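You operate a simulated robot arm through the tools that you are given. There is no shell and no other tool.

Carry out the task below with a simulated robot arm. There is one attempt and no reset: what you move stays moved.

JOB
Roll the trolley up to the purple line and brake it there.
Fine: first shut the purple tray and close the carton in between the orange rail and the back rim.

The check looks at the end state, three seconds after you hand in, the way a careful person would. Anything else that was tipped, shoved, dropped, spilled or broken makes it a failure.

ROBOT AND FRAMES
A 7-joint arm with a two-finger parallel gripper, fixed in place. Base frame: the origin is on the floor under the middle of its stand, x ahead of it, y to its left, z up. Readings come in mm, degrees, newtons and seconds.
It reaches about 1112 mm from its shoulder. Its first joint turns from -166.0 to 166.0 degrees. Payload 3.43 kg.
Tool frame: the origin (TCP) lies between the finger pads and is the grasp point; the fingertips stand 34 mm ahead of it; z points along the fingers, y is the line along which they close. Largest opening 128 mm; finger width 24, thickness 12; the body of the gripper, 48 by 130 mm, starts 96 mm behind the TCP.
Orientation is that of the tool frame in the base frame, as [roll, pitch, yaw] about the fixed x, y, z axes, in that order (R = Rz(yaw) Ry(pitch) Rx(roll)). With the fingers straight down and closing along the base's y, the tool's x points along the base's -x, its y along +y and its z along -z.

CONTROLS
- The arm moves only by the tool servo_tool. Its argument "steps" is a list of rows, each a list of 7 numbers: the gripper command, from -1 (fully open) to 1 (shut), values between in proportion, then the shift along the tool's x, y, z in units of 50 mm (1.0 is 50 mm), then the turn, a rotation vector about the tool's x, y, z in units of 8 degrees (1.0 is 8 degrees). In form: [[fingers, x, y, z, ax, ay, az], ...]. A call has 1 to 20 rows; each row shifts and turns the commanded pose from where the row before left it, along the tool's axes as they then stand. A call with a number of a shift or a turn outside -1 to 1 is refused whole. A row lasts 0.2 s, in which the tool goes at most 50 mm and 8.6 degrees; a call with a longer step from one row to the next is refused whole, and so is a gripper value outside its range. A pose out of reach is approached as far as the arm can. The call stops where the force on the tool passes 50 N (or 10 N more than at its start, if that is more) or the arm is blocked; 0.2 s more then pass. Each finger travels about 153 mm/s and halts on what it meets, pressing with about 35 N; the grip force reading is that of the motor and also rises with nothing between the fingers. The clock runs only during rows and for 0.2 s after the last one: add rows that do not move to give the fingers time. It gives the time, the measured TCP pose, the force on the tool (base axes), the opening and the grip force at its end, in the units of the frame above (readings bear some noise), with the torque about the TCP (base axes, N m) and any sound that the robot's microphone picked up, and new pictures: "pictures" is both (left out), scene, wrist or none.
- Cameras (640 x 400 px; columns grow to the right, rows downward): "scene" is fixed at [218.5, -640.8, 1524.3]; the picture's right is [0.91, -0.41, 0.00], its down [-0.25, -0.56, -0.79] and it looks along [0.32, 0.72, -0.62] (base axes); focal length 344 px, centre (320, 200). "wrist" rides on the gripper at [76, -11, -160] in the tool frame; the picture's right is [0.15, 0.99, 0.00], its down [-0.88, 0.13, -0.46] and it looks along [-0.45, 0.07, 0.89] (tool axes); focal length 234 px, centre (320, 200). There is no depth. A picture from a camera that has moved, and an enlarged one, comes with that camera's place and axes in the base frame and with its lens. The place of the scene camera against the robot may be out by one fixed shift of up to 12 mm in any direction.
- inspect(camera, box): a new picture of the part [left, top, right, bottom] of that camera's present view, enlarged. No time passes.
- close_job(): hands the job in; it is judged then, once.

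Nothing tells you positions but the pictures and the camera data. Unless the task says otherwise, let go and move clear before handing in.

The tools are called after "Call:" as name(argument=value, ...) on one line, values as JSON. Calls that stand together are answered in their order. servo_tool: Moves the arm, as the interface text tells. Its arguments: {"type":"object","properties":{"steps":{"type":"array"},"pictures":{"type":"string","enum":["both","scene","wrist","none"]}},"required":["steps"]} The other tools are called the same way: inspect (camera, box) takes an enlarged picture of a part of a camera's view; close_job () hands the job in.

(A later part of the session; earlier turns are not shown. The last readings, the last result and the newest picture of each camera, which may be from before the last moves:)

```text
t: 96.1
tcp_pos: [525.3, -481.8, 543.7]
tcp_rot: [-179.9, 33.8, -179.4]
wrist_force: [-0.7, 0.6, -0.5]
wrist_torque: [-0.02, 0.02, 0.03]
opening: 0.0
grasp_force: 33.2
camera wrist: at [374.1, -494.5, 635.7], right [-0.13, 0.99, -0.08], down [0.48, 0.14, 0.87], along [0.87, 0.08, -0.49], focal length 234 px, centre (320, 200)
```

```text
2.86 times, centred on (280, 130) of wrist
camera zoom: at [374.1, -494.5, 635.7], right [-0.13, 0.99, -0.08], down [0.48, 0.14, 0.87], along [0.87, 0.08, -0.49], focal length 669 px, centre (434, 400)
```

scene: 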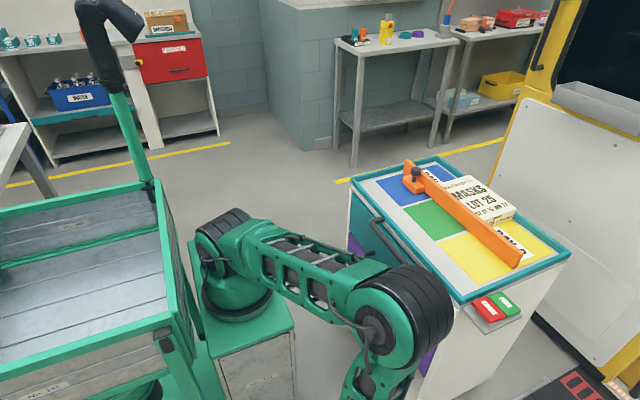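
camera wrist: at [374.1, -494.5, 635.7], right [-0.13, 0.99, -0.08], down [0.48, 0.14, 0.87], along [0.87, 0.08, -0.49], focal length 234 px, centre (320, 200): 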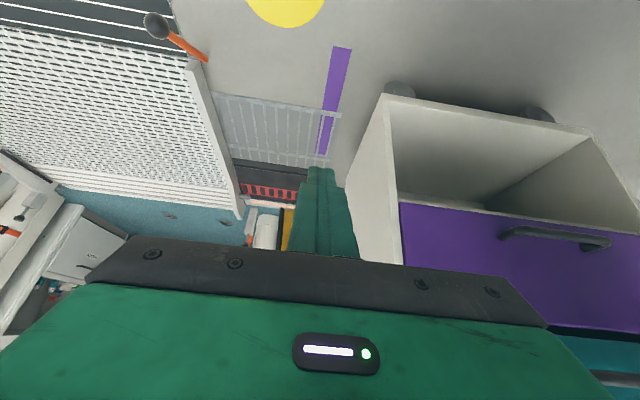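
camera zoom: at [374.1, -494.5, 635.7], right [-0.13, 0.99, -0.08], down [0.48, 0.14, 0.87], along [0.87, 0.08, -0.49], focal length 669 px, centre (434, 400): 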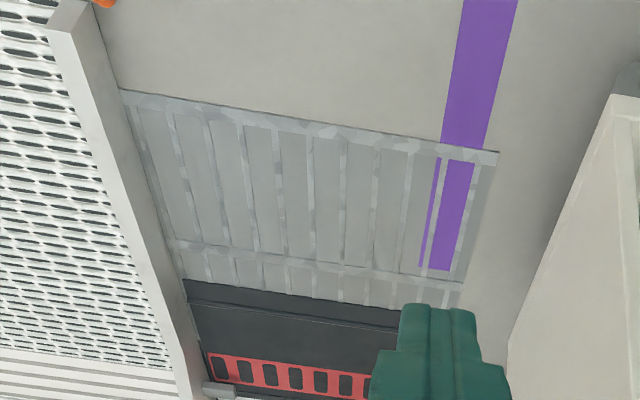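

I see nothing on the floor in the way. I'll test whether it is a hard stop by nudging the trolley slightly back (+y), going to its leading face with a vertical hand.

Call:
servo_tool(steps=[[1, -0.556, 0, -0.831, 0, 0, 0], [1, -0.556, 0, -0.831, 0, 0, 0], [1, -0.556, 0, -0.831, 0, 0, 0], [1, -0.556, 0, -0.831, 0, 0, 0], [1, -0.556, 0, -0.831, 0, 0, 0], [1, -0.556, 0, -0.831, 0, 0, 0], [1, -0.556, 0, -0.831, 0, 0, 0], [1, -0.556, 0, -0.831, 0, 0, 0], [1, -0.556, 0, -0.831, 0, 0, 0], [1, -0.556, 0, -0.831, 0, 0, 0], [1, 0, 0, 0, 0, 0.85, 0], [1, 0, 0, 0, 0, 0.85, 0], [1, 0, 0, 0, 0, 0.85, 0], [1, 0, 0, 0, 0, 0.85, 0], [1, 0, 0, 0, 0, 0.85, 0], [1, 0, 0, 0, 0, 0, 0]], pictures="none")

Call:
servo_tool(steps=[[1, -0.98, 0.1, 0, 0, 0, 0], [1, -0.98, 0.1, 0, 0, 0, 0], [1, -0.98, 0.1, 0, 0, 0, 0], [1, -0.98, 0.1, 0, 0, 0, 0], [1, -0.98, 0.1, 0, 0, 0, 0], [1, -0.98, 0.1, 0, 0, 0, 0], [1, -0.98, 0.1, 0, 0, 0, 0], [1, 0, 0, 0, 0, 0, 0], [1, 0, 0, 0, 0, 0, 0]], pictures="both")

```text
t: 99.5
tcp_pos: [524.5, -481.6, 1043.7]
tcp_rot: [-180.0, -0.3, -179.3]
wrist_force: [0.1, 0.2, 1.3]
wrist_torque: [-0.01, -0.03, 0.04]
opening: 0.0
grasp_force: 33.0
```

```text
t: 101.5
tcp_pos: [867.5, -443.7, 1043.8]
tcp_rot: [-180.0, -0.2, -179.3]
wrist_force: [-0.4, 0.4, 0.1]
wrist_torque: [0.0, -0.03, 0.02]
opening: 0.0
grasp_force: 32.5
camera wrist: at [792.8, -455.0, 1204.1], right [-0.16, 0.99, 0.0], down [0.88, 0.14, 0.45], along [0.45, 0.07, -0.89], focal length 234 px, centre (320, 200)
```

scene: 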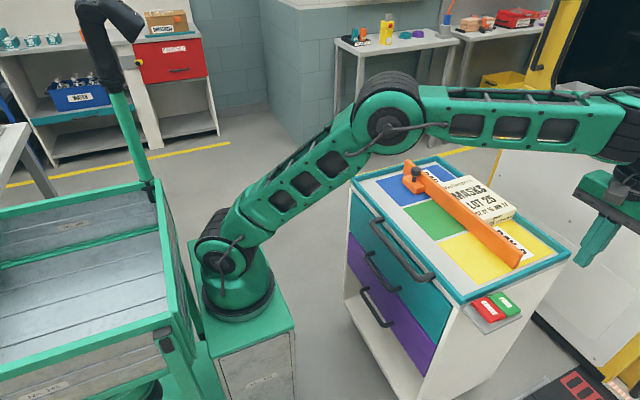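
wrist: 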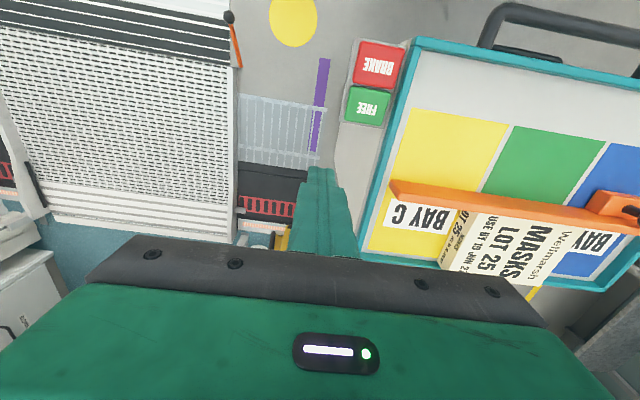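

Call:
inspect(camera="wrist", box=[230, 20, 430, 180])

Call:
inspect(camera="wrist", box=[340, 130, 560, 300])

```text
2.50 times, centred on (330, 100) of wrist
camera zoom: at [792.8, -455.0, 1204.1], right [-0.16, 0.99, 0.0], down [0.88, 0.14, 0.45], along [0.45, 0.07, -0.89], focal length 585 px, centre (295, 450)
```

zoom: 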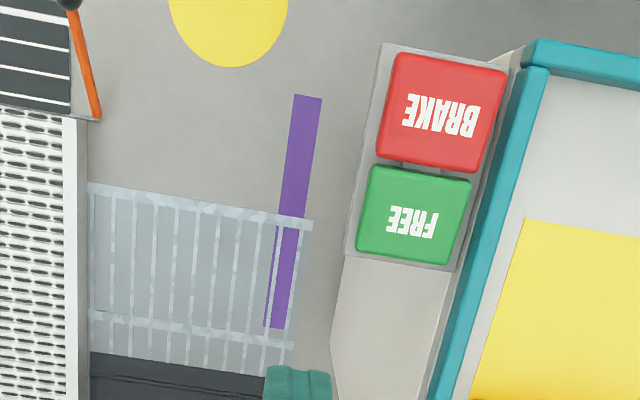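

```text
2.35 times, centred on (450, 215) of wrist
camera zoom: at [792.8, -455.0, 1204.1], right [-0.16, 0.99, 0.0], down [0.88, 0.14, 0.45], along [0.45, 0.07, -0.89], focal length 551 px, centre (14, 165)
```

zoom: 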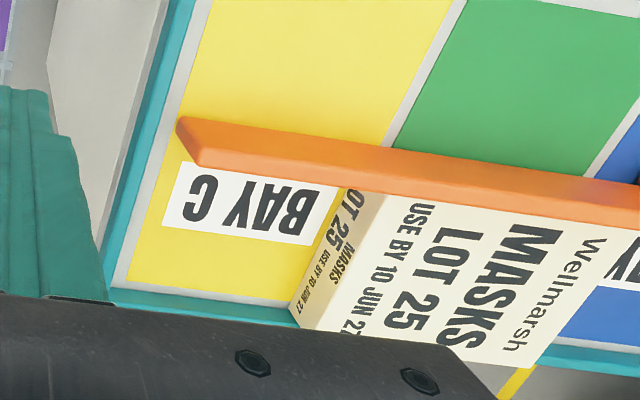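

Call:
servo_tool(steps=[[1, 0, 0, 1, 0, 0, 0], [1, 0, 0, 1, 0, 0, 0], [1, 0, 0, 1, 0, 0, 0], [1, 0, 0, 1, 0, 0, 0], [1, 0, 0, 0.6, 0, 0, 0], [1, 0, 0.6, 0, 0, 0, 0], [1, 0, 0.6, 0, 0, 0, 0], [1, 0, 0.2, 0, 0, 0, 0], [1, 0, 0, 0, 0, 0, 0]], pictures="wrist")

```text
t: 103.5
tcp_pos: [864.2, -374.1, 813.3]
tcp_rot: [-180.0, -0.2, -179.5]
wrist_force: [0.1, 0.1, 0.3]
wrist_torque: [-0.03, -0.06, -0.02]
opening: 0.0
grasp_force: 33.4
camera wrist: at [790.1, -385.9, 974.1], right [-0.16, 0.99, 0.0], down [0.88, 0.14, 0.45], along [0.45, 0.07, -0.89], focal length 234 px, centre (320, 200)
```

wrist: 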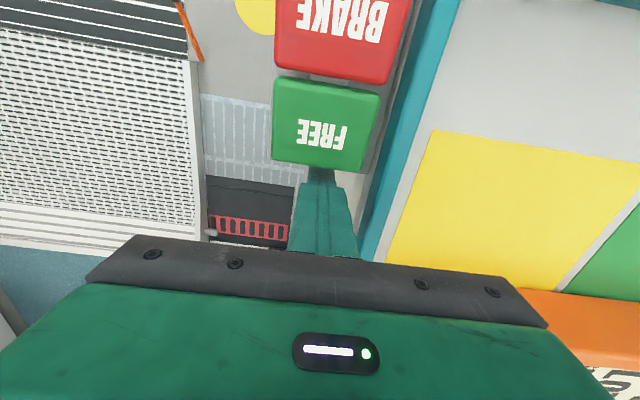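

Call:
servo_tool(steps=[[1, -0.24, 0, 0, 0, 0, 0], [1, 0, 0.1, 0, 0, 0, 0], [1, 0, 0.1, 0, 0, 0, 0], [1, 0, 0.1, 0, 0, 0, 0], [1, 0, 0.1, 0, 0, 0, 0], [1, 0, 0.06, 0, 0, 0, 0], [1, 0, 0, 0, 0, 0, 0]], pictures="wrist")

```text
t: 105.1
tcp_pos: [877.0, -349.6, 812.3]
tcp_rot: [180.0, -0.2, -179.4]
wrist_force: [-0.7, 0.7, 0.0]
wrist_torque: [0.01, 0.01, -0.02]
opening: 0.0
grasp_force: 33.2
camera wrist: at [802.9, -362.0, 973.8], right [-0.16, 0.99, 0.0], down [0.88, 0.14, 0.45], along [0.45, 0.07, -0.89], focal length 234 px, centre (320, 200)
```

wrist: 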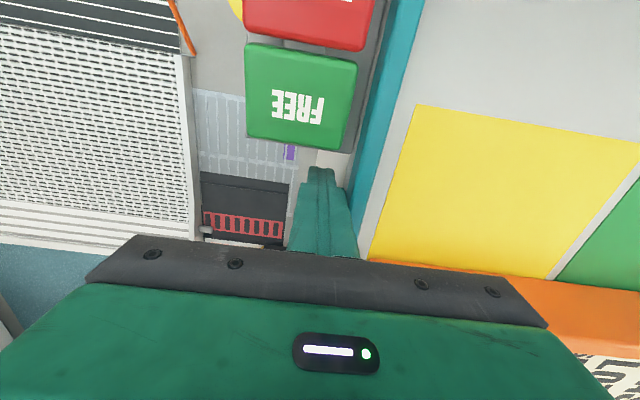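

Call:
servo_tool(steps=[[1, 0, 0.06, 0, 0, 0, 0], [1, 0, 0.06, 0, 0, 0, 0], [1, 0, 0.06, 0, 0, 0, 0], [1, 0, 0.06, 0, 0, 0, 0], [1, 0, 0.06, 0, 0, 0, 0], [1, 0, 0, 0, 0, 0, 0]], pictures="none")

```text
t: 106.5
tcp_pos: [876.9, -333.8, 812.7]
tcp_rot: [179.9, -0.2, -179.2]
wrist_force: [-0.7, 0.9, -0.3]
wrist_torque: [-0.04, 0.01, -0.03]
opening: 0.0
grasp_force: 33.2
```

Call:
servo_tool(steps=[[1, 0, 0, 0, 0, 0, 0]], pictures="both")

Call:
inspect(camera="wrist", box=[240, 60, 440, 220])

```text
t: 106.9
tcp_pos: [877.7, -335.5, 813.9]
tcp_rot: [179.9, -0.2, -179.3]
wrist_force: [0.1, 0.1, 0.9]
wrist_torque: [0.03, 0.01, 0.01]
opening: 0.0
grasp_force: 33.3
camera wrist: at [802.6, -347.4, 973.6], right [-0.16, 0.99, 0.0], down [0.88, 0.14, 0.45], along [0.45, 0.07, -0.89], focal length 234 px, centre (320, 200)
```

scene: 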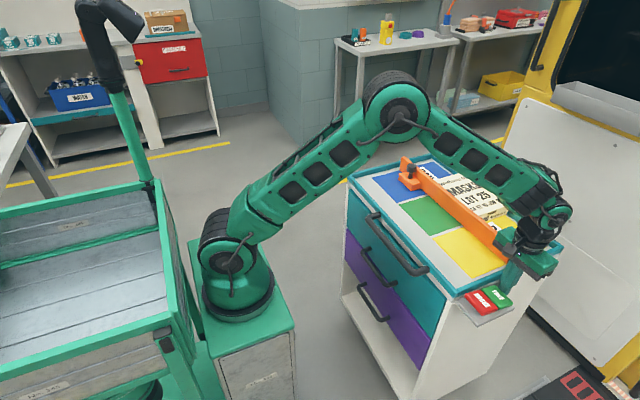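
wrist: 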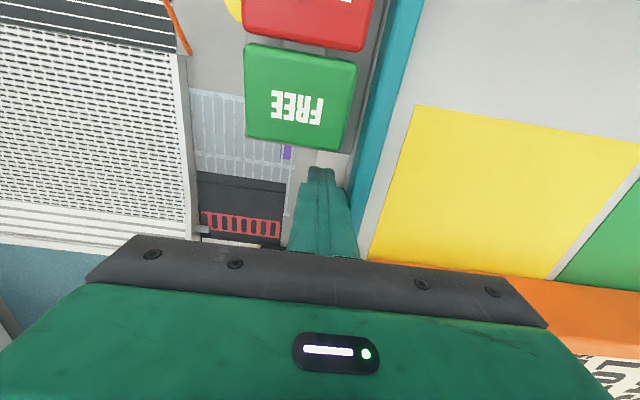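

```text
2.50 times, centred on (340, 140) of wrist
camera zoom: at [802.6, -347.4, 973.6], right [-0.16, 0.99, 0.0], down [0.88, 0.14, 0.45], along [0.45, 0.07, -0.89], focal length 585 px, centre (270, 350)
```

zoom: 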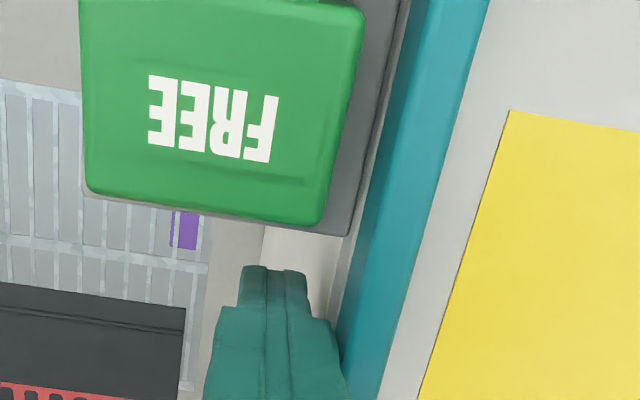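

The trolley rolls back with almost no force, so there is a definite stop in the -y direction at its present place. I'll back off and look underneath the trolley from low in front.

Call:
servo_tool(steps=[[1, 0, -0.5, 0, 0, 0, 0], [1, 0, -0.7, 0, 0, 0, 0], [1, 0, 0, -1, 0, 0, 0], [1, 0, 0, -1, 0, 0, 0], [1, 0, 0, -1, 0, 0, 0], [1, 0, 0, -1, 0, 0, 0], [1, 0, 0, -1, 0, 0, 0], [1, 0.95, 0, 0, 0, 0, 0], [1, 0.95, 0, 0, 0, 0, 0], [1, 0.95, 0, 0, 0, 0, 0], [1, 0.95, 0, 0, 0, 0, 0], [1, 0.95, 0, 0, 0, 0, 0], [1, 0.95, 0, 0, 0, 0, 0], [1, 0.95, 0, 0, 0, 0, 0], [1, 0, 0, 0, 0, -0.9, 0], [1, 0, 0, 0, 0, -0.9, 0], [1, 0, 0, 0, 0, -0.9, 0], [1, 0, 0, 0, 0, -0.9, 0], [1, 0, 0, 0, 0, 0, 0]], pictures="both")

```text
t: 110.9
tcp_pos: [544.8, -399.1, 1063.7]
tcp_rot: [-179.9, 28.7, -179.2]
wrist_force: [0.6, 0.3, -0.6]
wrist_torque: [0.01, 0.04, 0.04]
opening: 0.2
grasp_force: 32.9
camera wrist: at [403.4, -411.6, 1168.9], right [-0.14, 0.99, -0.07], down [0.55, 0.14, 0.82], along [0.82, 0.08, -0.56], focal length 234 px, centre (320, 200)
```

scene: 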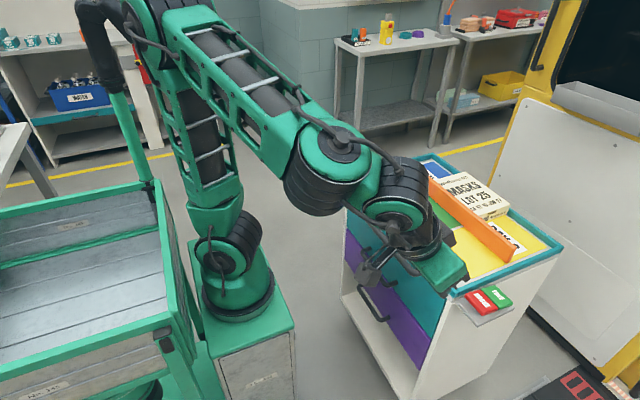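
wrist: 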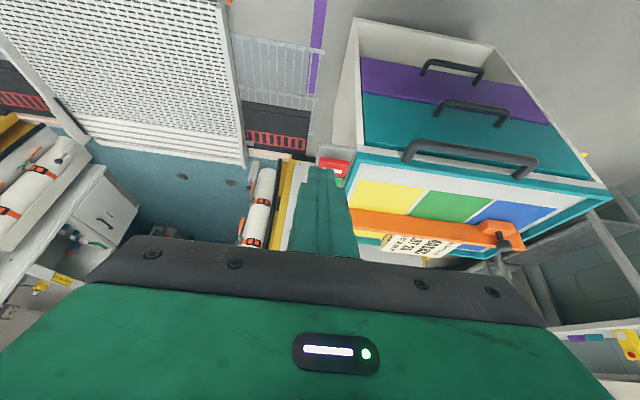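

Call:
servo_tool(steps=[[1, 0.48, 0, 0.877, 0, 0, 0], [1, 0.48, 0, 0.877, 0, 0, 0], [1, 0.48, 0, 0.877, 0, 0, 0], [1, 0.48, 0, 0.877, 0, 0, 0], [1, 0.48, 0, 0.877, 0, 0, 0], [1, 0.48, 0, 0.877, 0, 0, 0], [1, 0.48, 0, 0.877, 0, 0, 0], [1, 0.48, 0, 0.877, 0, 0, 0], [1, 0.48, 0, 0.877, 0, 0, 0], [1, 0.48, 0, 0.877, 0, 0, 0], [1, 0.48, 0, 0.877, 0, 0, 0], [1, 0.48, 0, 0.877, 0, 0, 0], [1, 0.48, 0, 0.877, 0, 0, 0], [1, 0, 0, 0, 0, -0.9, 0], [1, 0, 0, 0, 0, -0.9, 0], [1, 0, 0, 0, 0, 0, 0], [1, 0, 0, 0, 0, 0, 0]], pictures="both")

Call:
inspect(camera="wrist", box=[200, 0, 640, 260])

```text
t: 114.5
tcp_pos: [546.2, -399.6, 413.9]
tcp_rot: [-179.9, 43.1, -179.4]
wrist_force: [-0.3, -0.4, -0.2]
wrist_torque: [0.02, -0.02, -0.02]
opening: 0.0
grasp_force: 33.0
camera wrist: at [382.5, -412.7, 479.7], right [-0.12, 0.99, -0.1], down [0.33, 0.13, 0.93], along [0.94, 0.08, -0.34], focal length 234 px, centre (320, 200)
```

scene: 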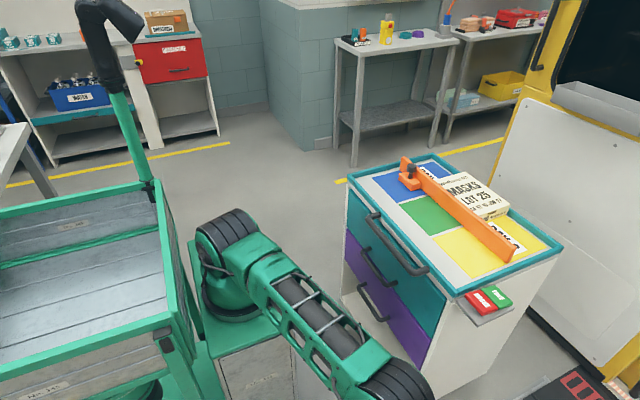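
wrist: 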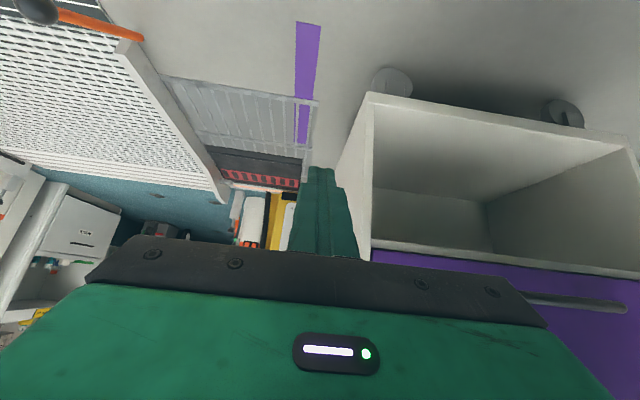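

```text
1.45 times, centred on (420, 130) of wrist
camera zoom: at [382.5, -412.7, 479.7], right [-0.12, 0.99, -0.1], down [0.33, 0.13, 0.93], along [0.94, 0.08, -0.34], focal length 341 px, centre (174, 302)
```

zoom: 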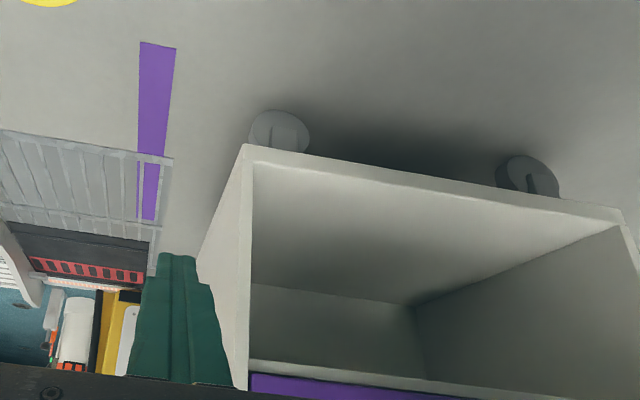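

Call:
servo_tool(steps=[[1, 0.683, 0, 0.73, 0, 0, 0], [1, 0.683, 0, 0.73, 0, 0, 0], [1, 0.683, 0, 0.73, 0, 0, 0], [1, 0.683, 0, 0.73, 0, 0, 0], [1, 0.683, 0, 0.73, 0, 0, 0], [1, 0, 0, 0, 0, 0, 0], [1, 0, 0, 0, 0, 0, 0]], pictures="wrist")

Call:
inspect(camera="wrist", box=[200, 60, 640, 260])

```text
t: 116.1
tcp_pos: [546.3, -399.9, 163.7]
tcp_rot: [-179.9, 43.0, -179.3]
wrist_force: [0.2, -0.4, 0.5]
wrist_torque: [-0.05, -0.06, -0.02]
opening: 0.0
grasp_force: 32.5
camera wrist: at [381.2, -413.6, 229.6], right [-0.12, 0.99, -0.1], down [0.33, 0.13, 0.93], along [0.94, 0.08, -0.34], focal length 234 px, centre (320, 200)
```

wrist: 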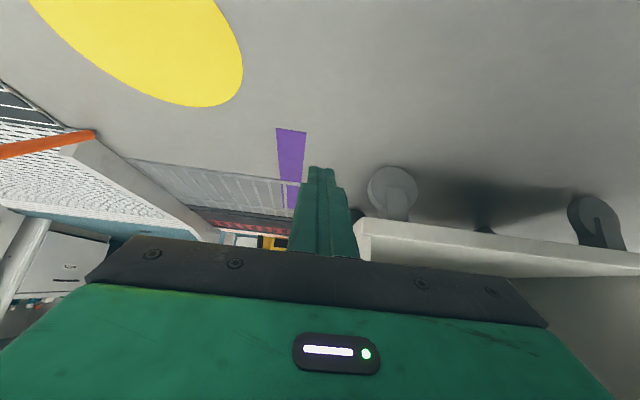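

```text
1.45 times, centred on (420, 160) of wrist
camera zoom: at [381.2, -413.6, 229.6], right [-0.12, 0.99, -0.1], down [0.33, 0.13, 0.93], along [0.94, 0.08, -0.34], focal length 341 px, centre (174, 258)
```

zoom: 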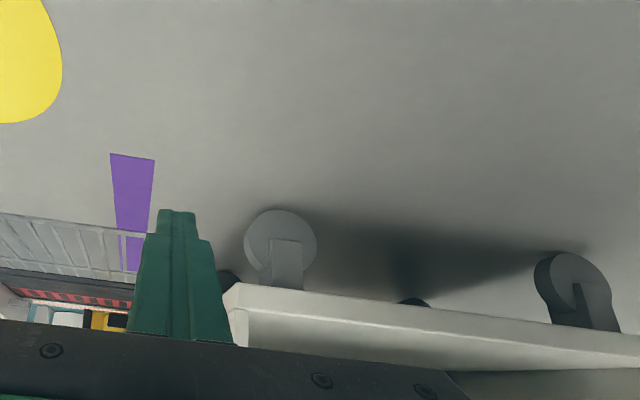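

Call:
inspect(camera="wrist", box=[300, 140, 480, 260])

Call:
inspect(camera="wrist", box=[180, 110, 340, 260])

Call:
inspect(camera="wrist", box=[460, 160, 640, 280])

```text
3.33 times, centred on (390, 200) of wrist
camera zoom: at [381.2, -413.6, 229.6], right [-0.12, 0.99, -0.1], down [0.33, 0.13, 0.93], along [0.94, 0.08, -0.34], focal length 781 px, centre (87, 200)
```

zoom: 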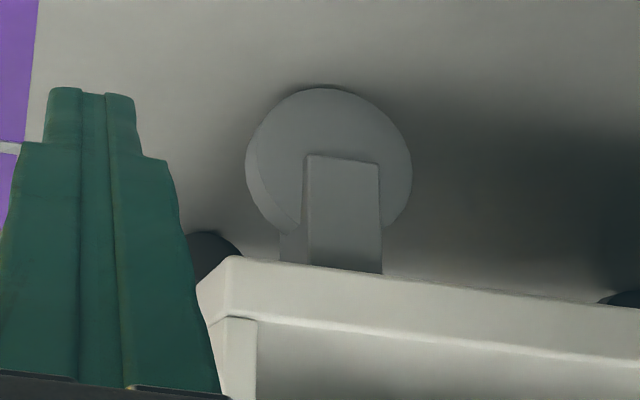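

```text
2.67 times, centred on (260, 185) of wrist
camera zoom: at [381.2, -413.6, 229.6], right [-0.12, 0.99, -0.1], down [0.33, 0.13, 0.93], along [0.94, 0.08, -0.34], focal length 624 px, centre (480, 240)
```

zoom: 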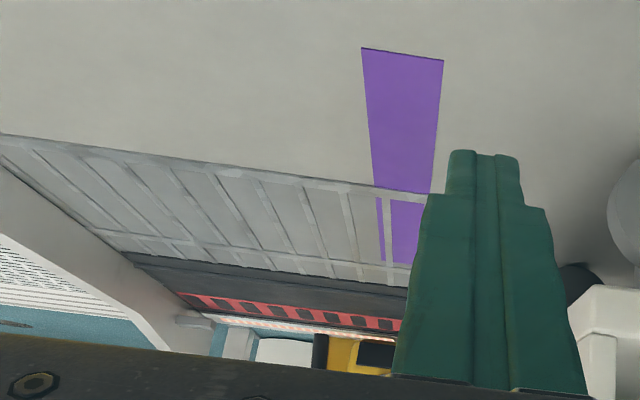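

```text
3.33 times, centred on (550, 220) of wrist
camera zoom: at [381.2, -413.6, 229.6], right [-0.12, 0.99, -0.1], down [0.33, 0.13, 0.93], along [0.94, 0.08, -0.34], focal length 781 px, centre (-447, 133)
```

zoom: 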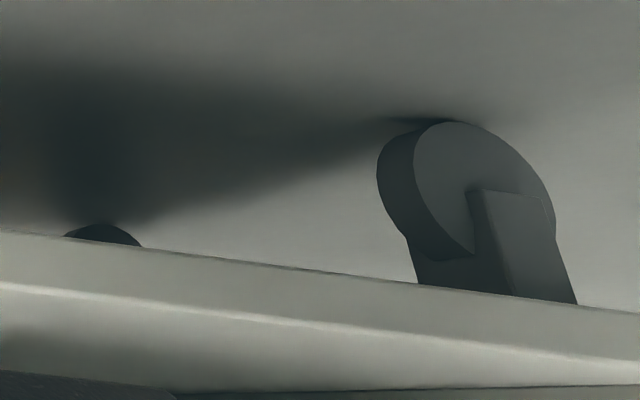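

There is nothing under the trolley: the wheels are clear and the floor is bare. I'll rise and push again gently from the far side, measuring exactly where and how it stops.

Call:
servo_tool(steps=[[1, -0.683, 0, -0.73, 0, 0, 0], [1, -0.683, 0, -0.73, 0, 0, 0], [1, -0.683, 0, -0.73, 0, 0, 0], [1, -0.683, 0, -0.73, 0, 0, 0], [1, -0.683, 0, -0.73, 0, 0, 0], [1, -0.683, 0, -0.73, 0, 0, 0], [1, -0.683, 0, -0.73, 0, 0, 0], [1, -0.683, 0, -0.73, 0, 0, 0], [1, -0.683, 0, -0.73, 0, 0, 0], [1, -0.683, 0, -0.73, 0, 0, 0], [1, -0.683, 0, -0.73, 0, 0, 0], [1, -0.683, 0, -0.73, 0, 0, 0], [1, -0.683, 0, -0.73, 0, 0, 0], [1, -0.683, 0, -0.73, 0, 0, 0], [1, -0.683, 0, -0.73, 0, 0, 0], [1, -0.683, 0, -0.73, 0, 0, 0], [1, -0.683, 0, -0.73, 0, 0, 0], [1, -0.683, 0, -0.73, 0, 0, 0], [1, 0, 0, 0, 0, 0, 0]], pictures="none")

Call:
servo_tool(steps=[[1, 0, 0, 0, 0, 0.9, 0], [1, 0, 0, 0, 0, 0.9, 0], [1, 0, 0, 0, 0, 0.9, 0], [1, 0, 0, 0, 0, 0.9, 0], [1, 0, 0, 0, 0, 0.9, 0], [1, 0, 0, 0, 0, 0.88, 0], [1, 0, 0.98, 0, 0, 0, 0], [1, 0, 0.98, 0, 0, 0, 0], [1, 0, 0.98, 0, 0, 0, 0], [1, -0.5, 0.85, 0, 0, 0, 0], [1, -0.5, 0.85, 0, 0, 0, 0], [1, -0.5, 0.85, 0, 0, 0, 0], [1, -0.5, 0.85, 0, 0, 0, 0], [1, -0.5, 0.85, 0, 0, 0, 0], [1, -0.5, 0.85, 0, 0, 0, 0], [1, -0.5, 0.85, 0, 0, 0, 0], [1, -0.5, 0.85, 0, 0, 0, 0], [1, -0.5, 0.85, 0, 0, 0, 0], [1, -0.5, 0.85, 0, 0, 0, 0], [1, 0, 0, 0, 0, 0, 0]], pictures="both")

```text
t: 120.1
tcp_pos: [547.2, -398.4, 1063.4]
tcp_rot: [-179.9, 43.1, -179.2]
wrist_force: [0.4, 0.0, 0.0]
wrist_torque: [-0.01, -0.01, 0.01]
opening: 0.0
grasp_force: 33.0
```

```text
t: 124.3
tcp_pos: [789.6, 174.2, 1064.3]
tcp_rot: [-179.9, 0.0, -179.3]
wrist_force: [-0.5, -0.5, 0.6]
wrist_torque: [0.02, 0.03, 0.0]
opening: 0.0
grasp_force: 33.4
camera wrist: at [714.2, 162.7, 1225.1], right [-0.16, 0.99, 0.0], down [0.88, 0.14, 0.45], along [0.45, 0.07, -0.89], focal length 234 px, centre (320, 200)
```

scene: 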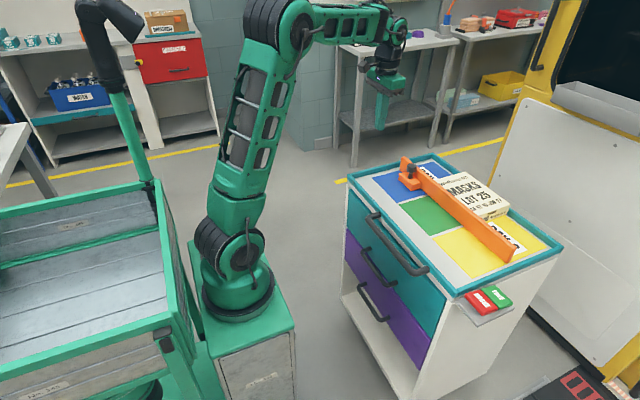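
wrist: 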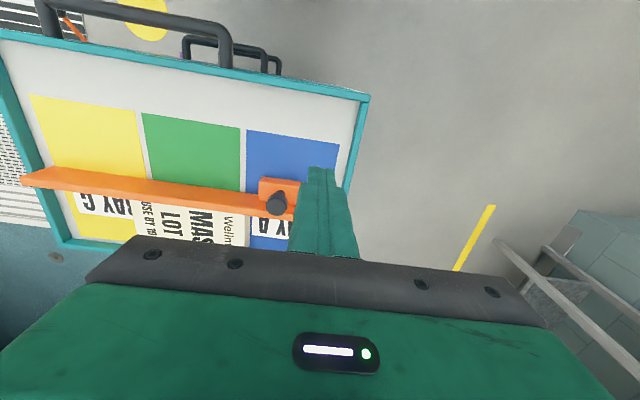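

Call:
servo_tool(steps=[[1, -0.55, 0.62, 0, 0, 0, 0], [1, -0.55, 0.62, 0, 0, 0, 0], [1, -0.55, 0.62, 0, 0, 0, 0], [1, -0.55, 0.62, 0, 0, 0, 0], [1, 0, 0, 1, 0, 0, 0], [1, 0, 0, 1, 0, 0, 0], [1, 0, 0, 1, 0, 0, 0], [1, 0, 0, 1, 0, 0, 0], [1, 0, 0, 1, 0, 0, 0], [1, 0, -0.2, 0, 0, 0, 0], [1, 0, -0.2, 0, 0, 0, 0], [1, 0, 0, 0, 0, 0, 0]], pictures="wrist")

```text
t: 126.9
tcp_pos: [899.2, 281.9, 813.3]
tcp_rot: [-179.9, -0.1, -179.3]
wrist_force: [-0.8, 0.8, 0.4]
wrist_torque: [0.01, 0.04, 0.0]
opening: 0.0
grasp_force: 32.5
camera wrist: at [824.3, 269.0, 973.6], right [-0.16, 0.99, 0.0], down [0.88, 0.14, 0.45], along [0.45, 0.07, -0.89], focal length 234 px, centre (320, 200)
```

wrist: 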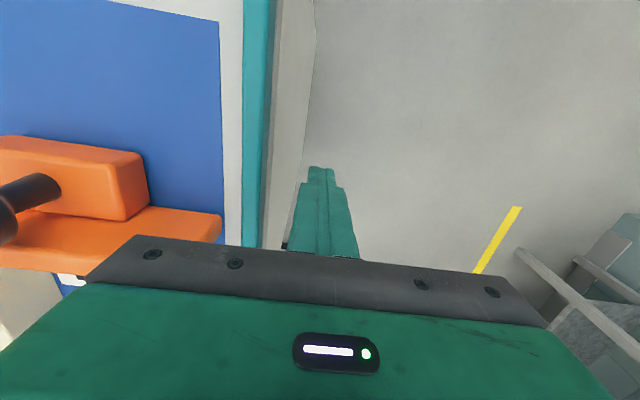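

Call:
servo_tool(steps=[[1, 0, -0.1, 0, 0, 0, 0], [1, 0, -0.1, 0, 0, 0, 0], [1, 0, -0.1, 0, 0, 0, 0], [1, 0, -0.1, 0, 0, 0, 0], [1, 0, -0.1, 0, 0, 0, 0], [1, 0, -0.1, 0, 0, 0, 0], [1, 0, 0, 0, 0, 0, 0]], pictures="none")

Call:
servo_tool(steps=[[1, 0, -0.08, 0, 0, 0, 0], [1, 0, -0.08, 0, 0, 0, 0], [1, 0, 0, 0, 0, 0, 0]], pictures="wrist")

```text
t: 128.5
tcp_pos: [899.6, 251.6, 812.5]
tcp_rot: [-179.9, -0.1, -179.4]
wrist_force: [-0.8, 1.4, 0.8]
wrist_torque: [-0.04, -0.01, 0.0]
opening: 0.0
grasp_force: 33.2
```

```text
t: 129.3
tcp_pos: [899.6, 243.0, 813.7]
tcp_rot: [-179.8, -0.2, -179.4]
wrist_force: [1.0, -0.4, -0.1]
wrist_torque: [0.01, 0.0, 0.0]
opening: 0.0
grasp_force: 33.1
camera wrist: at [824.7, 230.5, 973.8], right [-0.16, 0.99, 0.0], down [0.88, 0.14, 0.45], along [0.45, 0.07, -0.89], focal length 234 px, centre (320, 200)
```

wrist: 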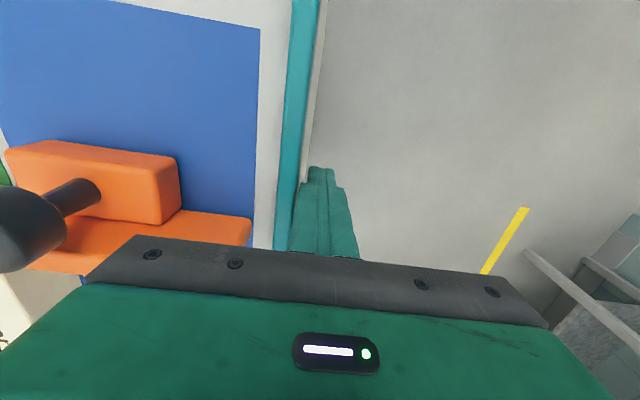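

Call:
servo_tool(steps=[[1, 0, -0.05, 0, 0, 0, 0], [1, 0, -0.05, 0, 0, 0, 0], [1, 0, 0, 0, 0, 0, 0]], pictures="none")

Call:
servo_tool(steps=[[1, 0, -0.05, 0, 0, 0, 0], [1, 0, 0, 0, 0, 0, 0]], pictures="none")

Call:
servo_tool(steps=[[1, 0, -0.04, 0, 0, 0, 0], [1, 0, 0, 0, 0, 0, 0]], pictures="none")

Call:
servo_tool(steps=[[1, 0, -0.04, 0, 0, 0, 0], [1, 0, 0, 0, 0, 0, 0]], pictures="none")

```text
t: 130.1
tcp_pos: [900.2, 238.1, 813.2]
tcp_rot: [-179.8, -0.1, -179.4]
wrist_force: [-0.1, -1.5, 0.3]
wrist_torque: [0.02, 0.01, -0.02]
opening: 0.1
grasp_force: 32.5
```

```text
t: 130.7
tcp_pos: [900.3, 235.2, 812.4]
tcp_rot: [-179.8, 0.0, -179.3]
wrist_force: [-0.3, 3.2, -1.5]
wrist_torque: [0.0, -0.03, -0.02]
opening: 0.0
grasp_force: 33.0
```

```text
t: 131.3
tcp_pos: [900.5, 235.4, 813.3]
tcp_rot: [-180.0, -0.1, -179.2]
wrist_force: [1.7, 14.4, -0.6]
wrist_torque: [-0.34, -0.01, -0.15]
opening: 0.0
grasp_force: 32.8
```

```text
t: 131.9
tcp_pos: [899.7, 235.3, 813.7]
tcp_rot: [179.9, 0.0, -179.1]
wrist_force: [3.5, 33.5, 0.0]
wrist_torque: [-0.93, 0.12, -0.39]
opening: 0.0
grasp_force: 32.4
```

It is a rigid end stop: the force rises at once with no motion. At this stop the trolley's leading edge, the brake shelf, stands right at the near edge of the purple line in plan view. That is as far up to the line as it goes, so I'll let go gently and move above the BRAKE pad.

Call:
servo_tool(steps=[[1, 0, 0.08, 0, 0, 0, 0], [1, 0, 0.3, 0, 0, 0, 0], [1, 0, 0.5, 0, 0, 0, 0], [1, 0, 0, -1, 0, 0, 0], [1, 0, 0, -1, 0, 0, 0], [1, 0, 0, -1, 0, 0, 0], [1, 0, 0, -1, 0, 0, 0], [1, 0, 0, -1, 0, 0, 0], [1, 0.2, -0.95, 0, 0, 0, 0], [1, 0.2, -0.95, 0, 0, 0, 0], [1, 0.2, -0.95, 0, 0, 0, 0], [1, 0.2, -0.95, 0, 0, 0, 0], [1, 0.2, -0.95, 0, 0, 0, 0], [1, 0.2, -0.95, 0, 0, 0, 0], [1, 0.2, -0.95, 0, 0, 0, 0], [1, 0.2, -0.95, 0, 0, 0, 0], [1, 0.2, -0.95, 0, 0, 0, 0], [1, 0.2, -0.95, 0, 0, 0, 0], [1, 0, 0, 0, 0, 0, 0]], pictures="both")

```text
t: 135.9
tcp_pos: [804.0, -201.5, 1062.6]
tcp_rot: [-180.0, -0.2, -179.3]
wrist_force: [-0.2, -0.2, -0.2]
wrist_torque: [0.02, -0.01, 0.0]
opening: 0.1
grasp_force: 33.2
camera wrist: at [728.9, -213.2, 1222.9], right [-0.16, 0.99, 0.0], down [0.88, 0.14, 0.45], along [0.45, 0.07, -0.89], focal length 234 px, centre (320, 200)
```

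scene: 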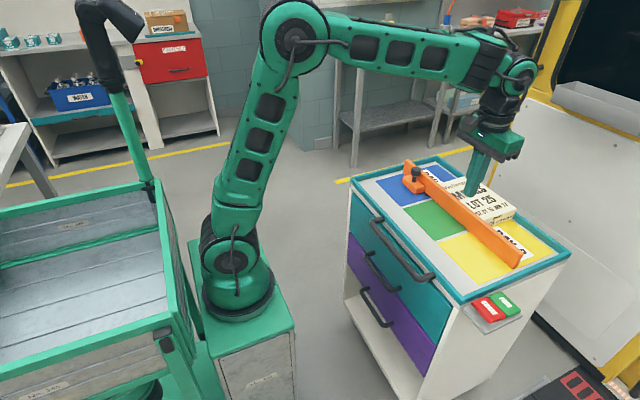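
wrist: 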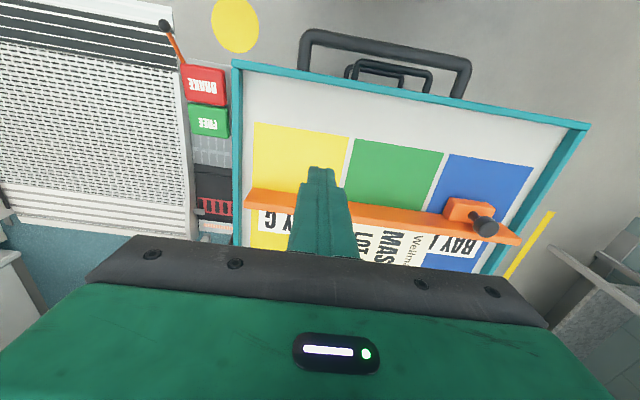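

Before braking I'll look straight down along the shelf edge to compare it with the line without parallax.

Call:
servo_tool(steps=[[1, 0, -0.9, 0, 0, 0, 0], [1, 0, -0.9, 0, 0, 0, 0], [1, 0, -0.9, 0, 0, 0, 0], [1, 0, -0.9, 0, 0, 0, 0], [1, 0, -0.67, 0, 0, 0, 0], [1, 0, 0, 0, 0, 0, 0], [1, 0, 0, 0, 0, 0, 0]], pictures="wrist")

Call:
inspect(camera="wrist", box=[250, 50, 410, 180])

```text
t: 137.5
tcp_pos: [807.6, -414.0, 1062.2]
tcp_rot: [180.0, -0.1, -179.3]
wrist_force: [-0.4, 0.2, -0.3]
wrist_torque: [0.01, -0.03, -0.02]
opening: 0.1
grasp_force: 32.9
camera wrist: at [732.1, -426.0, 1223.4], right [-0.16, 0.99, 0.0], down [0.88, 0.14, 0.45], along [0.45, 0.07, -0.89], focal length 234 px, centre (320, 200)
```

wrist: 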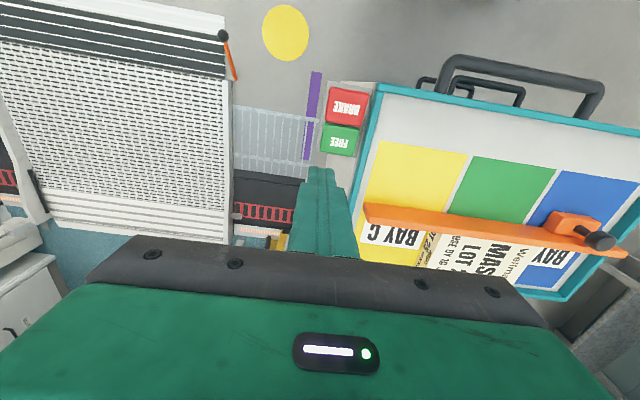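

```text
3.08 times, centred on (330, 115) of wrist
camera zoom: at [732.1, -426.0, 1223.4], right [-0.16, 0.99, 0.0], down [0.88, 0.14, 0.45], along [0.45, 0.07, -0.89], focal length 720 px, centre (289, 462)
```

zoom: 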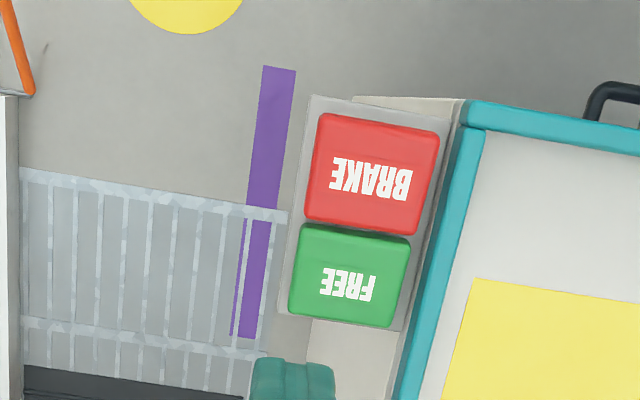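

In plan view the shelf's leading edge is at y ≈ -414 and the line's near edge at y ≈ -419, so the trolley stands right up to the line against its end stop. Next I go over the BRAKE pad at about (758, -381).

Call:
servo_tool(steps=[[1, 0.5, 0.33, 0, 0, 0, 0], [1, 0.5, 0.33, 0, 0, 0, 0], [1, 0, 0, 0.9, 0, 0, 0], [1, 0, 0, 0.9, 0, 0, 0], [1, 0, 0, 0.9, 0, 0, 0], [1, 0, 0, 0.3, 0, 0, 0], [1, 0, 0, 0, 0, 0, 0], [1, 0, 0, 0, 0, 0, 0]], pictures="wrist")

Call:
inspect(camera="wrist", box=[240, 80, 420, 220])

Call:
inspect(camera="scene", box=[430, 230, 580, 350])

```text
t: 139.3
tcp_pos: [756.3, -381.3, 915.0]
tcp_rot: [180.0, -0.1, -179.4]
wrist_force: [-0.1, 0.8, 0.2]
wrist_torque: [0.0, -0.01, 0.03]
opening: 0.0
grasp_force: 32.5
camera wrist: at [681.1, -393.4, 1074.4], right [-0.16, 0.99, 0.0], down [0.88, 0.14, 0.45], along [0.45, 0.07, -0.89], focal length 234 px, centre (320, 200)
```

wrist: 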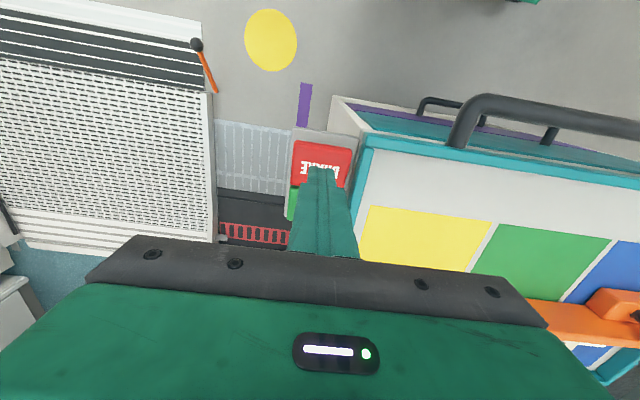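

```text
2.86 times, centred on (330, 150) of wrist
camera zoom: at [681.1, -393.4, 1074.4], right [-0.16, 0.99, 0.0], down [0.88, 0.14, 0.45], along [0.45, 0.07, -0.89], focal length 669 px, centre (291, 343)
```

zoom: 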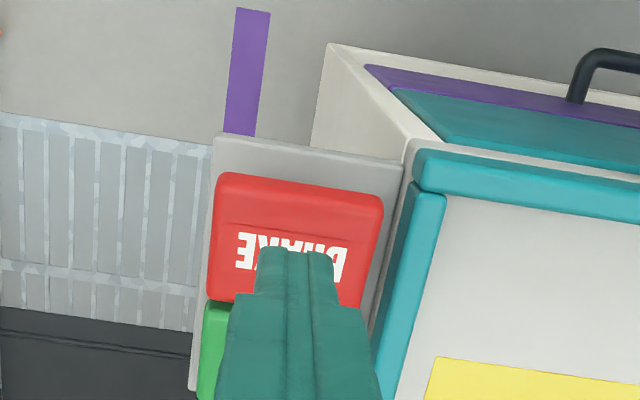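

```text
3.33 times, centred on (505, 290) of scene
camera zoom: at [218.5, -640.8, 1524.3], right [0.91, -0.41, 0.0], down [-0.25, -0.56, -0.79], along [0.32, 0.72, -0.62], focal length 1147 px, centre (-297, -100)
```

zoom: 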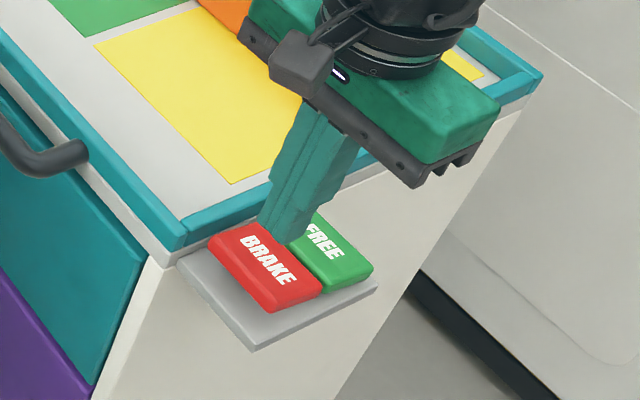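

The landing point is at the centre of BRAKE. I'll press in small steps.

Call:
servo_tool(steps=[[1, 0, 0, 0.15, 0, 0, 0], [1, 0, 0, 0.15, 0, 0, 0], [1, 0, 0, 0.15, 0, 0, 0], [1, 0, 0, 0.1, 0, 0, 0], [1, 0, 0, 0.1, 0, 0, 0], [1, 0, 0, 0, 0, 0, 0]], pictures="none")

Call:
inspect(camera="scene", box=[430, 230, 580, 350])

```text
t: 140.7
tcp_pos: [757.5, -380.8, 881.0]
tcp_rot: [179.9, -0.1, -179.3]
wrist_force: [-0.1, 0.1, -0.6]
wrist_torque: [0.01, -0.04, -0.02]
opening: 0.0
grasp_force: 32.8
```

```text
3.33 times, centred on (505, 290) of scene
camera zoom: at [218.5, -640.8, 1524.3], right [0.91, -0.41, 0.0], down [-0.25, -0.56, -0.79], along [0.32, 0.72, -0.62], focal length 1147 px, centre (-297, -100)
```

zoom: 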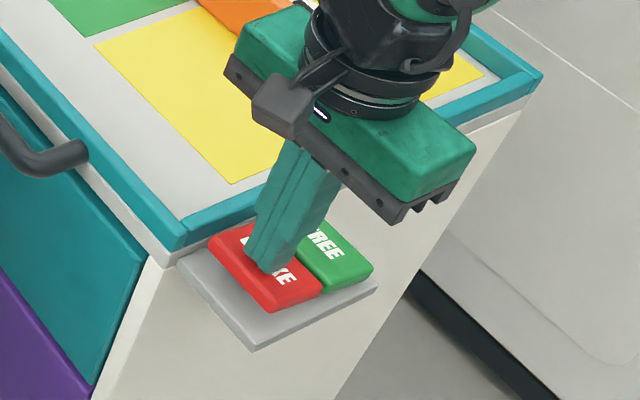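

Call:
servo_tool(steps=[[1, 0, 0, 0.06, 0, 0, 0], [1, 0, 0, 0.06, 0, 0, 0], [1, 0, 0, 0.06, 0, 0, 0], [1, 0, 0, 0, 0, 0, 0]], pictures="none")

Call:
inspect(camera="scene", box=[430, 230, 580, 350])

```text
t: 141.7
tcp_pos: [757.6, -381.2, 872.5]
tcp_rot: [-180.0, -0.1, -179.3]
wrist_force: [-0.3, 0.0, -0.8]
wrist_torque: [-0.01, 0.01, 0.0]
opening: 0.0
grasp_force: 33.5
```

```text
3.33 times, centred on (505, 290) of scene
camera zoom: at [218.5, -640.8, 1524.3], right [0.91, -0.41, 0.0], down [-0.25, -0.56, -0.79], along [0.32, 0.72, -0.62], focal length 1147 px, centre (-297, -100)
```

zoom: 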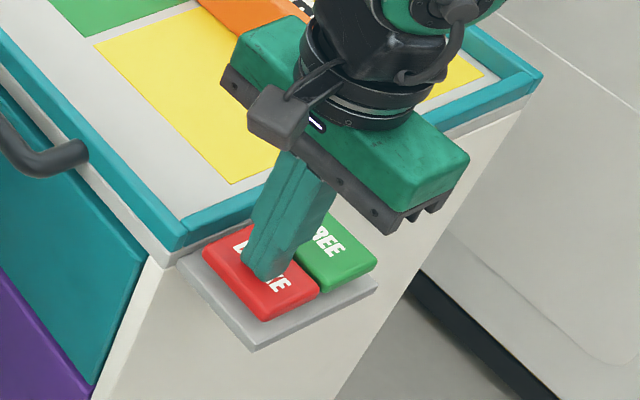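

Call:
servo_tool(steps=[[1, 0, 0, 0.05, 0, 0, 0], [1, 0, 0, 0.05, 0, 0, 0], [1, 0, 0, 0, 0, 0, 0]], pictures="none")

Call:
inspect(camera="scene", box=[430, 230, 580, 350])

```text
t: 142.5
tcp_pos: [756.9, -381.9, 868.8]
tcp_rot: [-179.9, 0.0, -179.3]
wrist_force: [-2.5, 1.8, 20.3]
wrist_torque: [0.12, -0.15, -0.19]
opening: 0.0
grasp_force: 33.3
```

```text
3.33 times, centred on (505, 290) of scene
camera zoom: at [218.5, -640.8, 1524.3], right [0.91, -0.41, 0.0], down [-0.25, -0.56, -0.79], along [0.32, 0.72, -0.62], focal length 1147 px, centre (-297, -100)
```

zoom: 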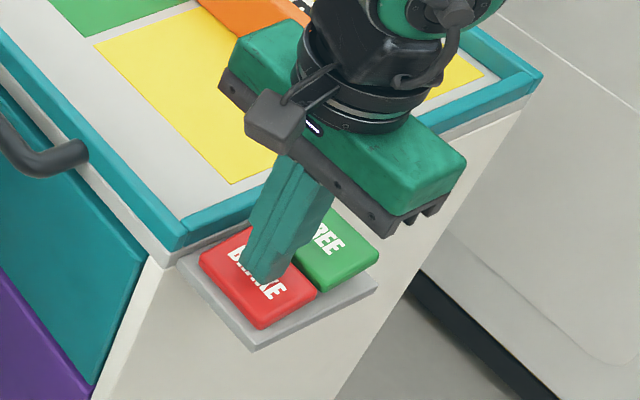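

BRAKE is down and bottomed at 20 N. I'll press a touch more and then rise clear.

Call:
servo_tool(steps=[[1, 0, 0, 0.03, 0, 0, 0], [1, 0, 0, 0, 0, 0, 0]], pictures="none")

Call:
servo_tool(steps=[[1, 0, 0, -0.1, 0, 0, 0], [1, 0, 0, -0.4, 0, 0, 0], [1, 0, 0, -1, 0, 0, 0], [1, 0, 0, -1, 0, 0, 0], [1, 0, 0, -1, 0, 0, 0], [1, 0, 0, 0, 0, 0, 0], [1, 0, 0, 0, 0, 0, 0]], pictures="both")

Call:
inspect(camera="scene", box=[430, 230, 580, 350])

Call:
inspect(camera="wrist", box=[230, 60, 430, 220])

```text
t: 143.1
tcp_pos: [757.2, -381.6, 868.4]
tcp_rot: [-179.8, 0.2, -179.4]
wrist_force: [-3.7, 5.1, 48.1]
wrist_torque: [0.32, -0.45, -0.51]
opening: 0.0
grasp_force: 33.1
```

```text
t: 144.7
tcp_pos: [756.3, -379.4, 1040.6]
tcp_rot: [179.9, -0.1, -179.2]
wrist_force: [-0.8, 0.7, -0.2]
wrist_torque: [-0.01, 0.02, -0.04]
opening: 0.0
grasp_force: 32.8
camera wrist: at [681.1, -392.0, 1201.2], right [-0.16, 0.99, 0.0], down [0.88, 0.14, 0.45], along [0.45, 0.07, -0.89], focal length 234 px, centre (320, 200)
```

scene: 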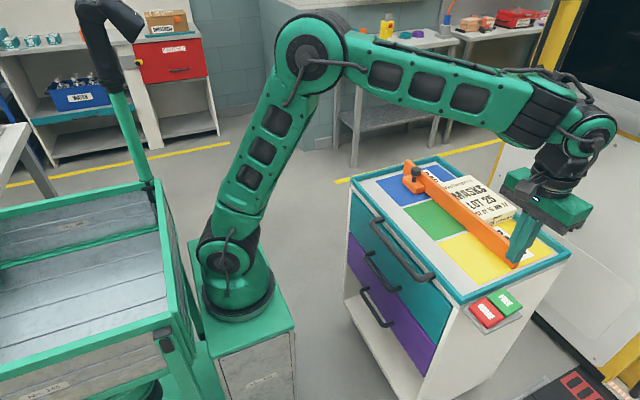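
wrist: 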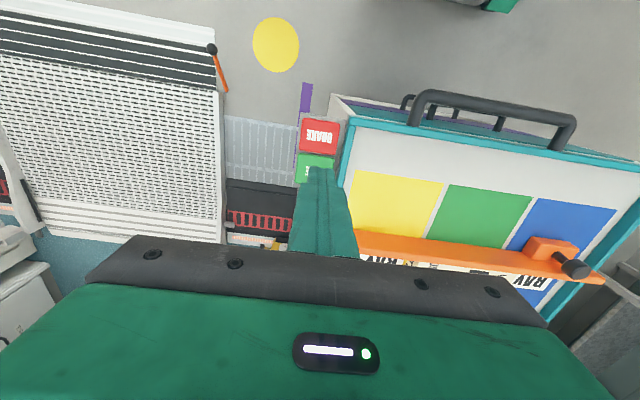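

```text
3.33 times, centred on (505, 290) of scene
camera zoom: at [218.5, -640.8, 1524.3], right [0.91, -0.41, 0.0], down [-0.25, -0.56, -0.79], along [0.32, 0.72, -0.62], focal length 1147 px, centre (-297, -100)
```

zoom: 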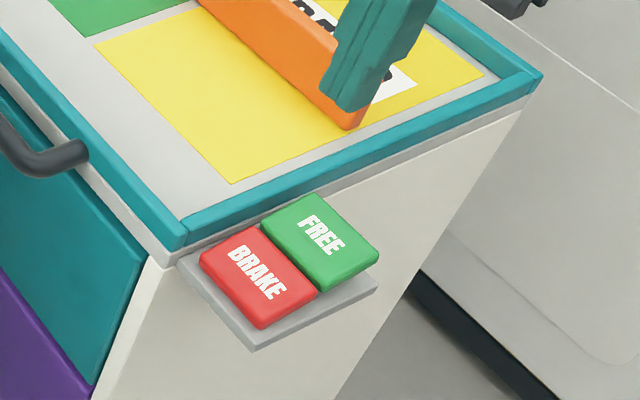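

```text
2.50 times, centred on (330, 140) of wrist
camera zoom: at [681.1, -392.0, 1201.2], right [-0.16, 0.99, 0.0], down [0.88, 0.14, 0.45], along [0.45, 0.07, -0.89], focal length 585 px, centre (295, 350)
```

zoom: 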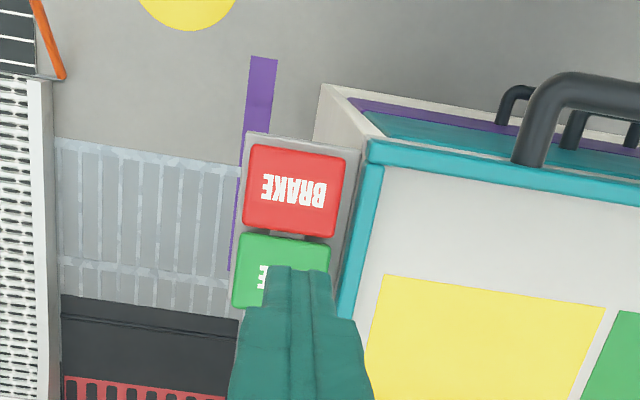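

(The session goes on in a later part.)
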